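You operate a simulated robot arm through the tools that you are given. There is no shell and no other tool. Be economical: measure what you need, move in short steps, check, and stop when the job is done.

You are at the controls of a simulated robot arm. One attempt, no reset.

JOB
Turn the orange knob to HOLD.

The check looks at the end state, three seconds after you hand in, the way a careful person would. Anything else that was tipped, shoved, dropped, spilled or broken makes it a failure.

ROBOT AND FRAMES
A 7-joint arm with a two-finger parallel gripper, fixed in place. Base frame: the origin is at the foot of the arm, x ahead of it, y to its left, z up. Units: cm, degrees, N and s.
Its first joint turns from -66.0 to 66.0 degrees. Payload 2.5 kg.
Tool frame: the origin (TCP) lies between the finger pads and is the grasp point; the fingertips stand 2.3 cm ahead of it; z points along the fingers, y is the line along which they close. Largest opening 9.4 cm; finger width 3.8, thickness 1; the body of the gripper, 5.4 by 9.6 cm, starts 3.9 cm behind the TCP.
Orientation is that of the tool frame in the base frame, as [roll, pitch, yaw] about the fixed x, y, z axes, in that order (R = Rz(yaw) Ry(pitch) Rx(roll)). With the fingers straight down and closing along the base's y, the tool's x points along the base's -x, its y along +y and its z along -z.

CONTROLS
- The arm moves only by the tool move_arm. Its arguments are lists of equal length, an entry for each row: "claw": the gripper command, from -1 (shut) to 1 (fully open), values between in proportion; "xyz": the shift along the base's x, y, z in cm, a list of three; "dr": the turn, a rotation vector about the base's x, y, z in degrees, a list of three. In form: {"claw": [claw, ...], "xyz": [[dx, dy, dz], ...], "dr": [[rx, ry, rz], ...]}. A call has 1 to 10 rows; each row shifts and turns the commanded pose from where the row before left it. Rows are played at 5 a second. More than 5 cm and 8.6 degrees between two rows, or a gripper value outside its range, and nothing of the call is played. A pose out of reach is approached as far as the arm can. The call stops where the force on the tool passes 40 N (or 10 N more than at its start, if that is more) or the arm is blocked; 0.2 s more then pass. The fingers move at their own pace (about 10.8 cm/s each) and stop on an object; they squeeze with about 38 N. The grip force told is the motor's: it shows also when the fingers shut on nothing. Time passes only in rows, and 0.2 s behind the last, so rows that do not move let the fingers close. It gives the time, the measured TCP pose, the force on the tool (base axes), the opening and the grip force at its end, in the units of the frame above (readings bear some noise).
- Cameras (640 x 400 px; columns grow to the right, rows downward): "scene" is fixed at [12.32, -41.49, 53.18]; the picture's right is [0.77, -0.64, 0.00], its down [-0.43, -0.52, -0.74] and it looks along [0.47, 0.57, -0.67] (base axes); focal length 256 px, centre (320, 200). "wrist" rides on the gripper at [-3.9, 0, -4.4] in the tool frame; the picture's right is [0.00, -1.00, 0.00], its down [0.97, 0.00, -0.24] and it looks along [0.24, 0.00, 0.97] (tool axes); focal length 218 px, centre (320, 200).
- snapshot(camera): a new picture of that camera. It takes no simulated time.
- point_at(camera, pixels): for up to 12 pixels [column, row] of the newest picture of that camera ("zoom" is the newest enlarged one), the place [x, y, z] in the base frame of the surface seen there, good to about 0.2 cm. It takes no simulated time.
- close_up(camera, box): a new picture of the part [left, top, right, bottom] of that camera's present view, enlarged. It takes no simulated time.
- sign_off(): hands the job in; it is judged then, once.

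Keep the steps short. Do not move on a guess: measure, check each grasp and each placing, and mend mistakes. In all there are 60 turns and 22 pictures (those below and enlarged ones count). Leave the gripper open and the arm clear of the work at the hand-in unless told otherwise, and finish with a single line.

The tools are called after "Call:" as name(argument=value, ...) on one line, values as JSON. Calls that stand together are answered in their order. move_arm: Moves the arm, as the interface text tells. Its arguments: {"type":"object","properties":{"claw":{"type":"array"},"xyz":{"type":"array"},"dr":{"type":"array"}},"required":["claw","xyz","dr"]} The other tools are called the same way: snapshot (camera) takes a picture; point_at (camera, pixels) gives the place of the surface under pixels of a picture; close_up (camera, box) takes an enlarged picture of a part of a camera's view; sign_off () hands the job in.

At the start:

```text
t: 0.0
eef_pos: [21.11, -26.64, 36.97]
ee_rot: [180.0, 0.0, -179.9]
ft_force: [-0.6, 0.0, 0.5]
grip_width: 9.41
grip_force: 0.1
```

scene: 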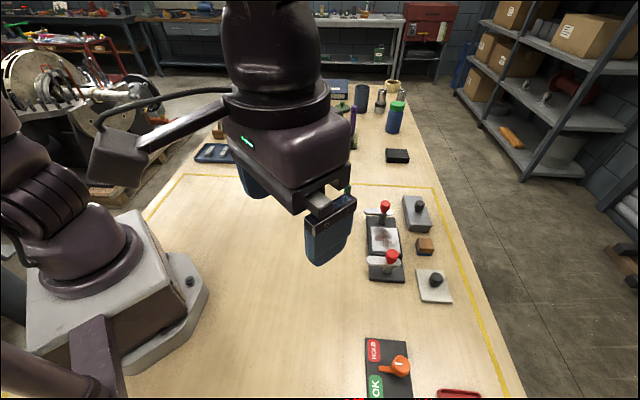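
wrist: 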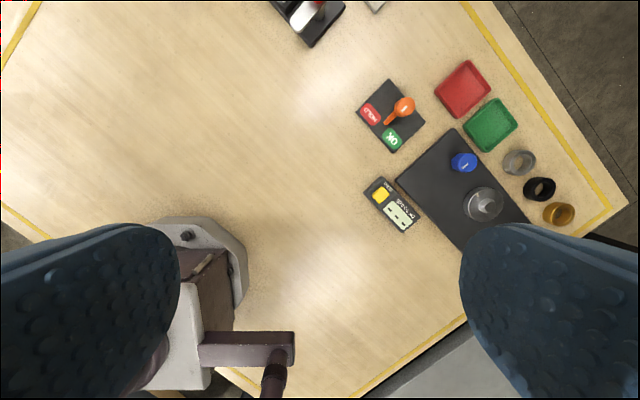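

I see the orange knob on a black plate at about (400,108) in the wrist view, with HOLD and OK labels. I'll enlarge it to see the pointer.

Call:
close_up(camera="wrist", box=[340, 70, 440, 160])

Call:
close_up(camera="scene", box=[340, 320, 468, 400])

```text
4.44 times, centred on (390, 115) of wrist
```

zoom: 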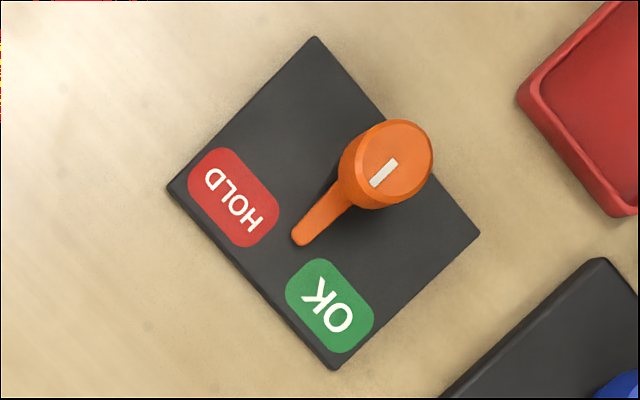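

```text
5.00 times, centred on (404, 360) of scene
```

zoom: 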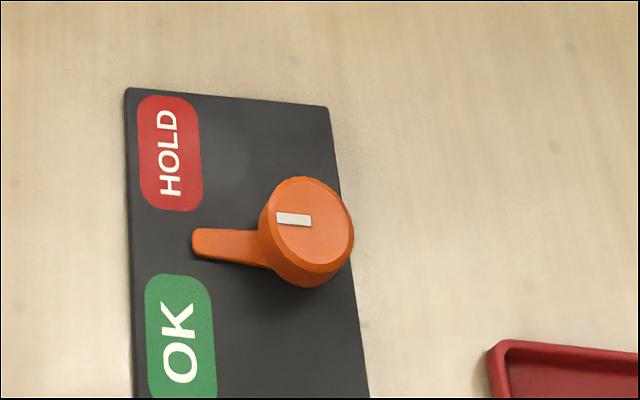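

The lever points midway between HOLD and OK. Next I measure the knob, lever, labels and plate on the enlarged scene picture.

Call:
point_at(camera="zoom", pixels=[[308, 228], [282, 219], [310, 222], [200, 242], [240, 245], [170, 153], [180, 340], [130, 92], [325, 110], [345, 240], [300, 275], [262, 150]])

Call:
point_at(camera="wrist", pixels=[[403, 106], [409, 100], [387, 123], [393, 117], [370, 114], [391, 139], [388, 80], [425, 122], [358, 113], [392, 152], [435, 95], [455, 130]])

```text
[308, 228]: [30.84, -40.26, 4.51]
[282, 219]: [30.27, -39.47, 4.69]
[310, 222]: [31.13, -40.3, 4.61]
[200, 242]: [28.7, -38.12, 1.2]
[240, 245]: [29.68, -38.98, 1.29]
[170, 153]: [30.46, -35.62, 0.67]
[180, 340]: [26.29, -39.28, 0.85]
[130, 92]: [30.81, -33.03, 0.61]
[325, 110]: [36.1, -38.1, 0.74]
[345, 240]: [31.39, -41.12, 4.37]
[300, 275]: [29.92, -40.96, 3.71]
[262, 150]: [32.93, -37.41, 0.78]
```

```text
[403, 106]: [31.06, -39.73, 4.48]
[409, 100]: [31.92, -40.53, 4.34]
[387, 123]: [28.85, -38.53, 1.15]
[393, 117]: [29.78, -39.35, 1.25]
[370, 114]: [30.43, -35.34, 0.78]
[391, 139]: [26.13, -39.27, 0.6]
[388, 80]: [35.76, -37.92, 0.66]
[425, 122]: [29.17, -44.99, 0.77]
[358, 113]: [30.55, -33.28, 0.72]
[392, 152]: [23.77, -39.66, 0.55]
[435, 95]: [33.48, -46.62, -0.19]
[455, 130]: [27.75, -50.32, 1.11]
```

Knob axis is at about (31.0, -40.3), top z ≈ 4.5 and about 3.4 across, with the lever low at z ≈ 1.2. Lever heading is about 137°, HOLD's about 97° and OK's about 168°, so it needs roughly -38° about z. The table measures about z = 0 rather than 3.6, so I'll check heights on the way down. First I move above the knob.

Call:
move_arm(claw=[0.4, 0.4, 0.4, 0.4, 0.4, 0.4, 0.4], xyz=[[1.65, -2.28, -3.5], [1.65, -2.28, -3.5], [1.65, -2.28, -3.5], [1.65, -2.28, -3.5], [1.65, -2.28, -3.5], [1.65, -2.26, -3.5], [0, 0, 0]], dr=[[0, 0, 0], [0, 0, 0], [0, 0, 0], [0, 0, 0], [0, 0, 0], [0, 0, 0], [0, 0, 0]])

Call:
snapshot(camera="wrist")

```text
t: 1.6
eef_pos: [31.02, -40.13, 15.95]
ee_rot: [180.0, 0.0, 180.0]
ft_force: [-0.7, -0.3, -0.4]
grip_width: 6.57
grip_force: 0.0
```

```text
17 pictures are left
```

wrist: 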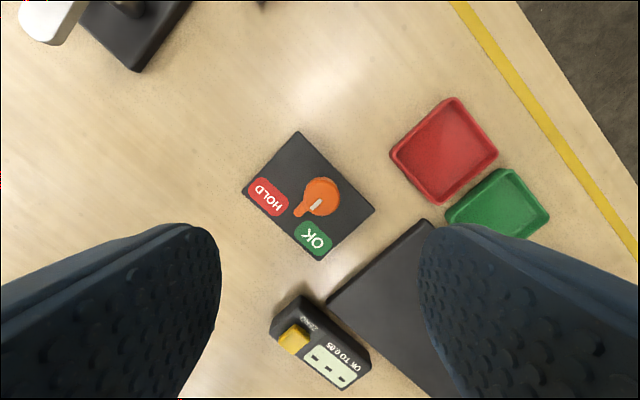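

The knob is now at about (322,196), where I expected it. I'll measure again from this closer view.

Call:
point_at(camera="wrist", pixels=[[322, 194], [322, 179], [338, 194], [310, 186], [300, 212], [307, 205], [268, 198], [314, 238], [298, 132], [375, 209], [318, 260], [430, 200]])

Call:
close_up(camera="wrist", box=[240, 130, 384, 220])

```text
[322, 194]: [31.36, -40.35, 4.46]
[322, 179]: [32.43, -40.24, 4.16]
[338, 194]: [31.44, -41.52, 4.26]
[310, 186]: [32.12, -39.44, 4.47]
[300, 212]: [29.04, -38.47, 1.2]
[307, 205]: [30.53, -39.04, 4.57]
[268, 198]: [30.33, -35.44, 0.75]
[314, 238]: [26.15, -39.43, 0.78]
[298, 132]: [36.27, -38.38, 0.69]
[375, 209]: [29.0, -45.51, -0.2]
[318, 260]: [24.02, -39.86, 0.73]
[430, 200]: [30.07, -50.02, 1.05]
```

```text
4.44 times, centred on (312, 175) of wrist
```

zoom: 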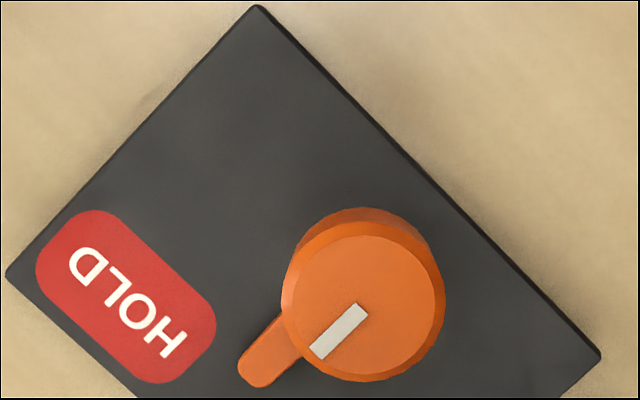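

Axis refined to about (31.0, -40.4). The lever is at about 133° and HOLD at about 98°, so the turn needed is about -35°. Going down so the fingertips reach z ≈ 2.1, above the lever at 1.2, with the gripper still open.

Call:
move_arm(claw=[0.4, 0.4, 0.4, 0.4, 0.4, 0.4], xyz=[[0, -0.25, -2.5], [0, 0, -2.5], [0, 0, -2.5], [0, 0, -2.0], [0, 0, -2.05], [0, 0, 0]], dr=[[0, 0, 0], [0, 0, 0], [0, 0, 0], [0, 0, 0], [0, 0, 0], [0, 0, 0]])

Call:
snapshot(camera="wrist")

Call:
close_up(camera="scene", box=[320, 300, 480, 400])

```text
t: 3.0
eef_pos: [31.12, -40.45, 4.41]
ee_rot: [-180.0, 0.0, 180.0]
ft_force: [-1.1, -0.9, 0.3]
grip_width: 6.57
grip_force: 0.0
```

```text
15 pictures are left
```

wrist: 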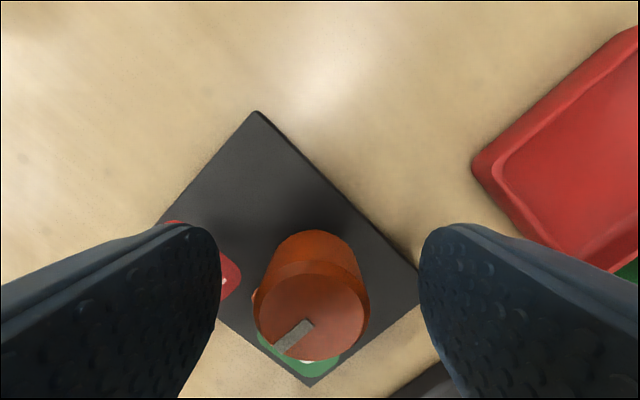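

```text
4.00 times, centred on (400, 350) of scene
```

zoom: 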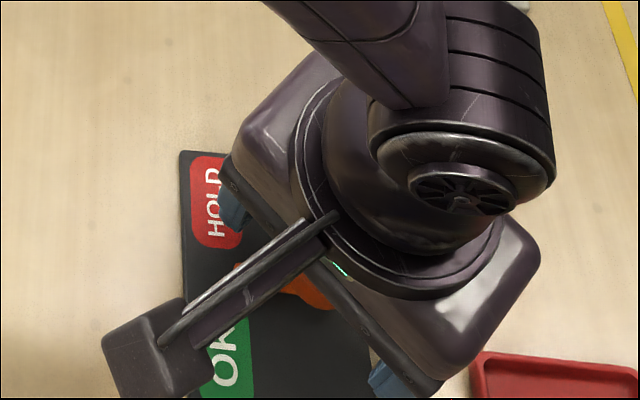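

The knob is centred at about column 311 between the fingers, about 0.2 cm towards +y. I'll shift by that and close on the knob.

Call:
move_arm(claw=[0.4, -0.1, -0.3, -0.45, -1, -1, -1], xyz=[[0, 0.2, 0], [0, 0, 0], [0, 0, 0], [0, 0, 0], [0, 0, 0], [0, 0, 0], [0, 0, 0]], dr=[[0, 0, 0], [0, 0, 0], [0, 0, 0], [0, 0, 0], [0, 0, 0], [0, 0, 0], [0, 0, 0]])

```text
t: 4.6
eef_pos: [31.09, -40.26, 4.42]
ee_rot: [-180.0, 0.0, 179.9]
ft_force: [1.0, -2.4, -2.2]
grip_width: 2.75
grip_force: 44.3
```

The fingers hold the knob at 2.75 cm with little side force. I'll turn -16° and check.

Call:
move_arm(claw=[-1, -1, -1, -1, -1], xyz=[[0, 0, 0], [0, 0, 0], [0, 0, 0], [0, 0, 0], [0, 0, 0]], dr=[[0, 0, -4], [0, 0, -4], [0, 0, -4], [0, 0, -4], [0, 0, 0]])

Call:
snapshot(camera="wrist")

```text
t: 5.8
eef_pos: [31.04, -40.27, 4.41]
ee_rot: [180.0, 0.0, 164.0]
ft_force: [7.5, -4.9, -10.2]
grip_width: 2.78
grip_force: 44.9
```

```text
13 pictures are left
```

wrist: 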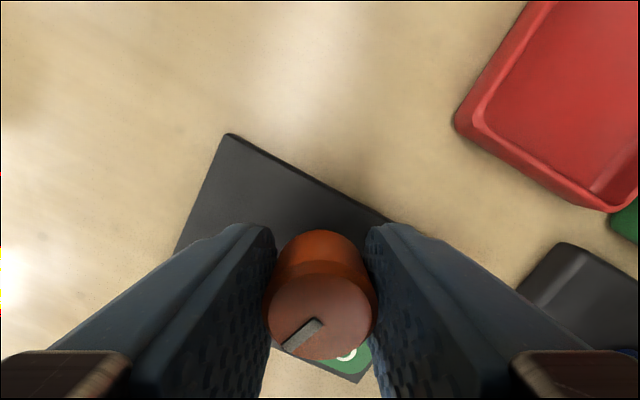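

The mark kept its angle in the gripper's view while the plate turned, so the knob is following. Side force is modest. I'll turn about 19° more.

Call:
move_arm(claw=[-1, -1, -1, -1, -1, -1], xyz=[[0, 0, 0], [0, 0, 0], [0, 0, 0], [0, 0, 0], [0, 0, 0], [0, 0, 0]], dr=[[0, 0, -4], [0, 0, -4], [0, 0, -4], [0, 0, -4], [0, 0, -3.5], [0, 0, 0]])

Call:
snapshot(camera="wrist")

```text
t: 7.2
eef_pos: [31.03, -40.31, 4.46]
ee_rot: [179.8, 0.0, 144.6]
ft_force: [14.3, -2.3, -20.5]
grip_width: 2.74
grip_force: 44.9
```

```text
12 pictures are left
```

wrist: 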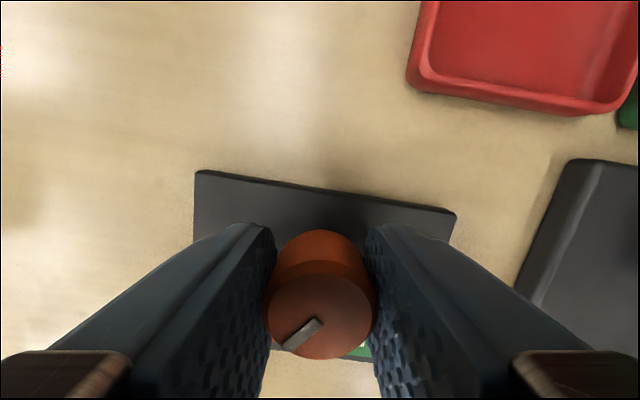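

The knob followed to -35°. Force has built up to about 25 N, so I'll release here, lift straight up and look.

Call:
move_arm(claw=[-0.2, 0.3, 0.3, 0.3, 0.3, 0.3, 0.3, 0.3], xyz=[[0, 0, 0], [0, 0, 0], [0, 0, 0], [0, 0, 2.5], [0, 0, 3], [0, 0, 3], [0, 0, 3], [0, 0, 0]], dr=[[0, 0, 0], [0, 0, 0], [0, 0, 0], [0, 0, 0], [0, 0, 0], [0, 0, 0], [0, 0, 0], [0, 0, 0]])

Call:
snapshot(camera="wrist")

Call:
close_up(camera="wrist", box=[240, 140, 400, 240])

```text
t: 9.0
eef_pos: [31.03, -40.25, 16.0]
ee_rot: [180.0, 0.0, 144.5]
ft_force: [-0.2, -0.1, 0.0]
grip_width: 6.11
grip_force: 0.1
```

```text
11 pictures are left
```

wrist: 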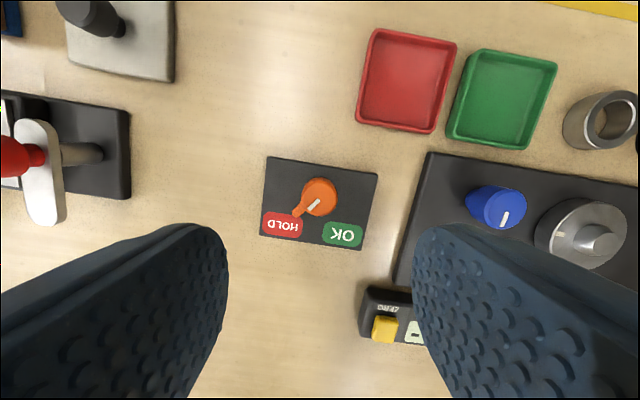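

```text
4.00 times, centred on (320, 190) of wrist
```

zoom: 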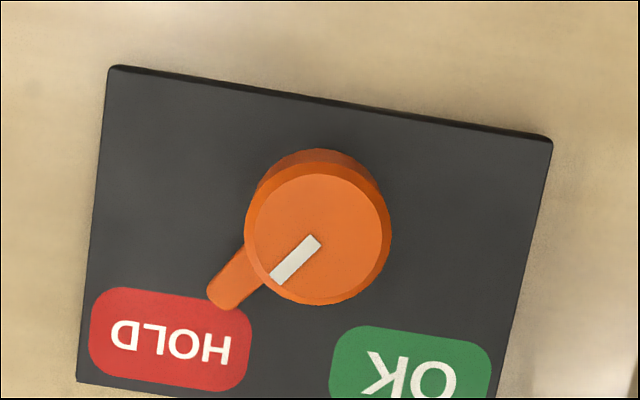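

The lever now points toward HOLD but perhaps a little short of its centre. I'll measure its heading, and also whether the plate stayed put.

Call:
point_at(camera="zoom", pixels=[[319, 240], [220, 298], [232, 280], [277, 277], [313, 242], [170, 340], [410, 378], [114, 70], [548, 145], [82, 378], [244, 240], [388, 240]])

```text
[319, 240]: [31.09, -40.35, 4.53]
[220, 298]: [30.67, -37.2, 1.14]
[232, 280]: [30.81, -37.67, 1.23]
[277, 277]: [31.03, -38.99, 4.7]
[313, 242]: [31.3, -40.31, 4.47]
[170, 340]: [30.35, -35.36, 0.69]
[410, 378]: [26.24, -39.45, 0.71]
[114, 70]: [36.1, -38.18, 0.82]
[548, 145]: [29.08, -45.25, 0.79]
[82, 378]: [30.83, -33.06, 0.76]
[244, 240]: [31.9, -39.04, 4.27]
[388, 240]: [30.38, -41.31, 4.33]
```

The plate hasn't moved. Lever heading is about 97–101° and HOLD's about 98°, so it points at HOLD. I'll lift well clear, open fully and take a final look to confirm it holds.

Call:
move_arm(claw=[0.3, 0.3, 0.6, 1, 1, 1, 1, 1], xyz=[[0, 0, 4], [0, 0, 4], [-1, 2.5, 3], [-2, 3, 3], [-2, 3, 3], [-2, 3, 2], [-2, 3, 0], [0, 0, 0]], dr=[[0, 0, 0], [0, 0, 0], [0, 0, 0], [0, 0, 0], [0, 0, 0], [0, 0, 0], [0, 0, 0], [0, 0, 0]])

Call:
close_up(camera="scene", box=[340, 320, 468, 400])

Call:
snapshot(camera="scene")

```text
t: 10.8
eef_pos: [22.03, -25.84, 34.86]
ee_rot: [180.0, 0.1, 144.4]
ft_force: [0.5, 0.7, 0.2]
grip_width: 9.41
grip_force: 0.3
```

```text
5.00 times, centred on (404, 360) of scene
```

zoom: 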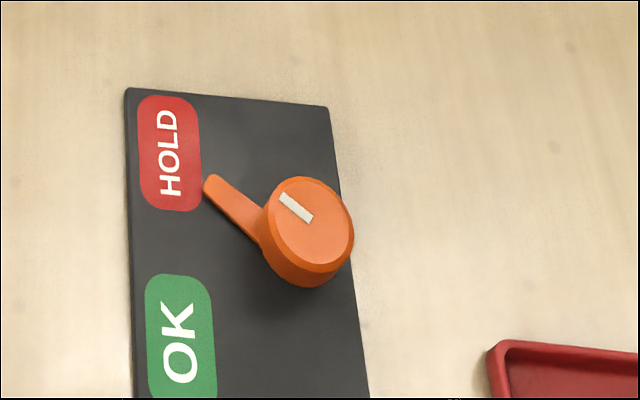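

```text
8 pictures are left
```

scene: 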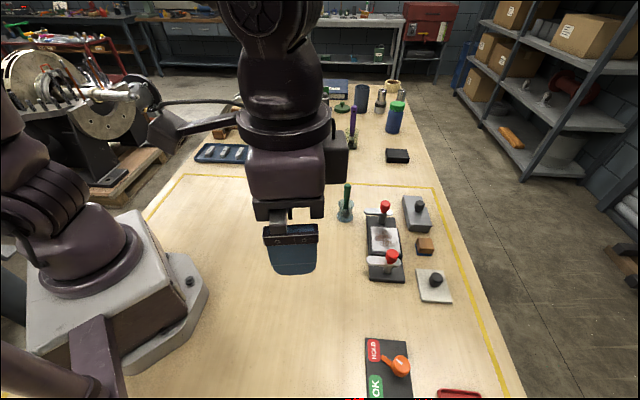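

The lever's line runs through the middle of HOLD at about (170,150) in the zoom. Nothing else looks disturbed, the gripper is open and the arm is clear. Handing in.

Call:
sign_off()

```text
The job is handed in.
```

The orange knob now points at HOLD, nothing else looked disturbed in the final pictures, and the job is handed in with the gripper open and the arm clear.
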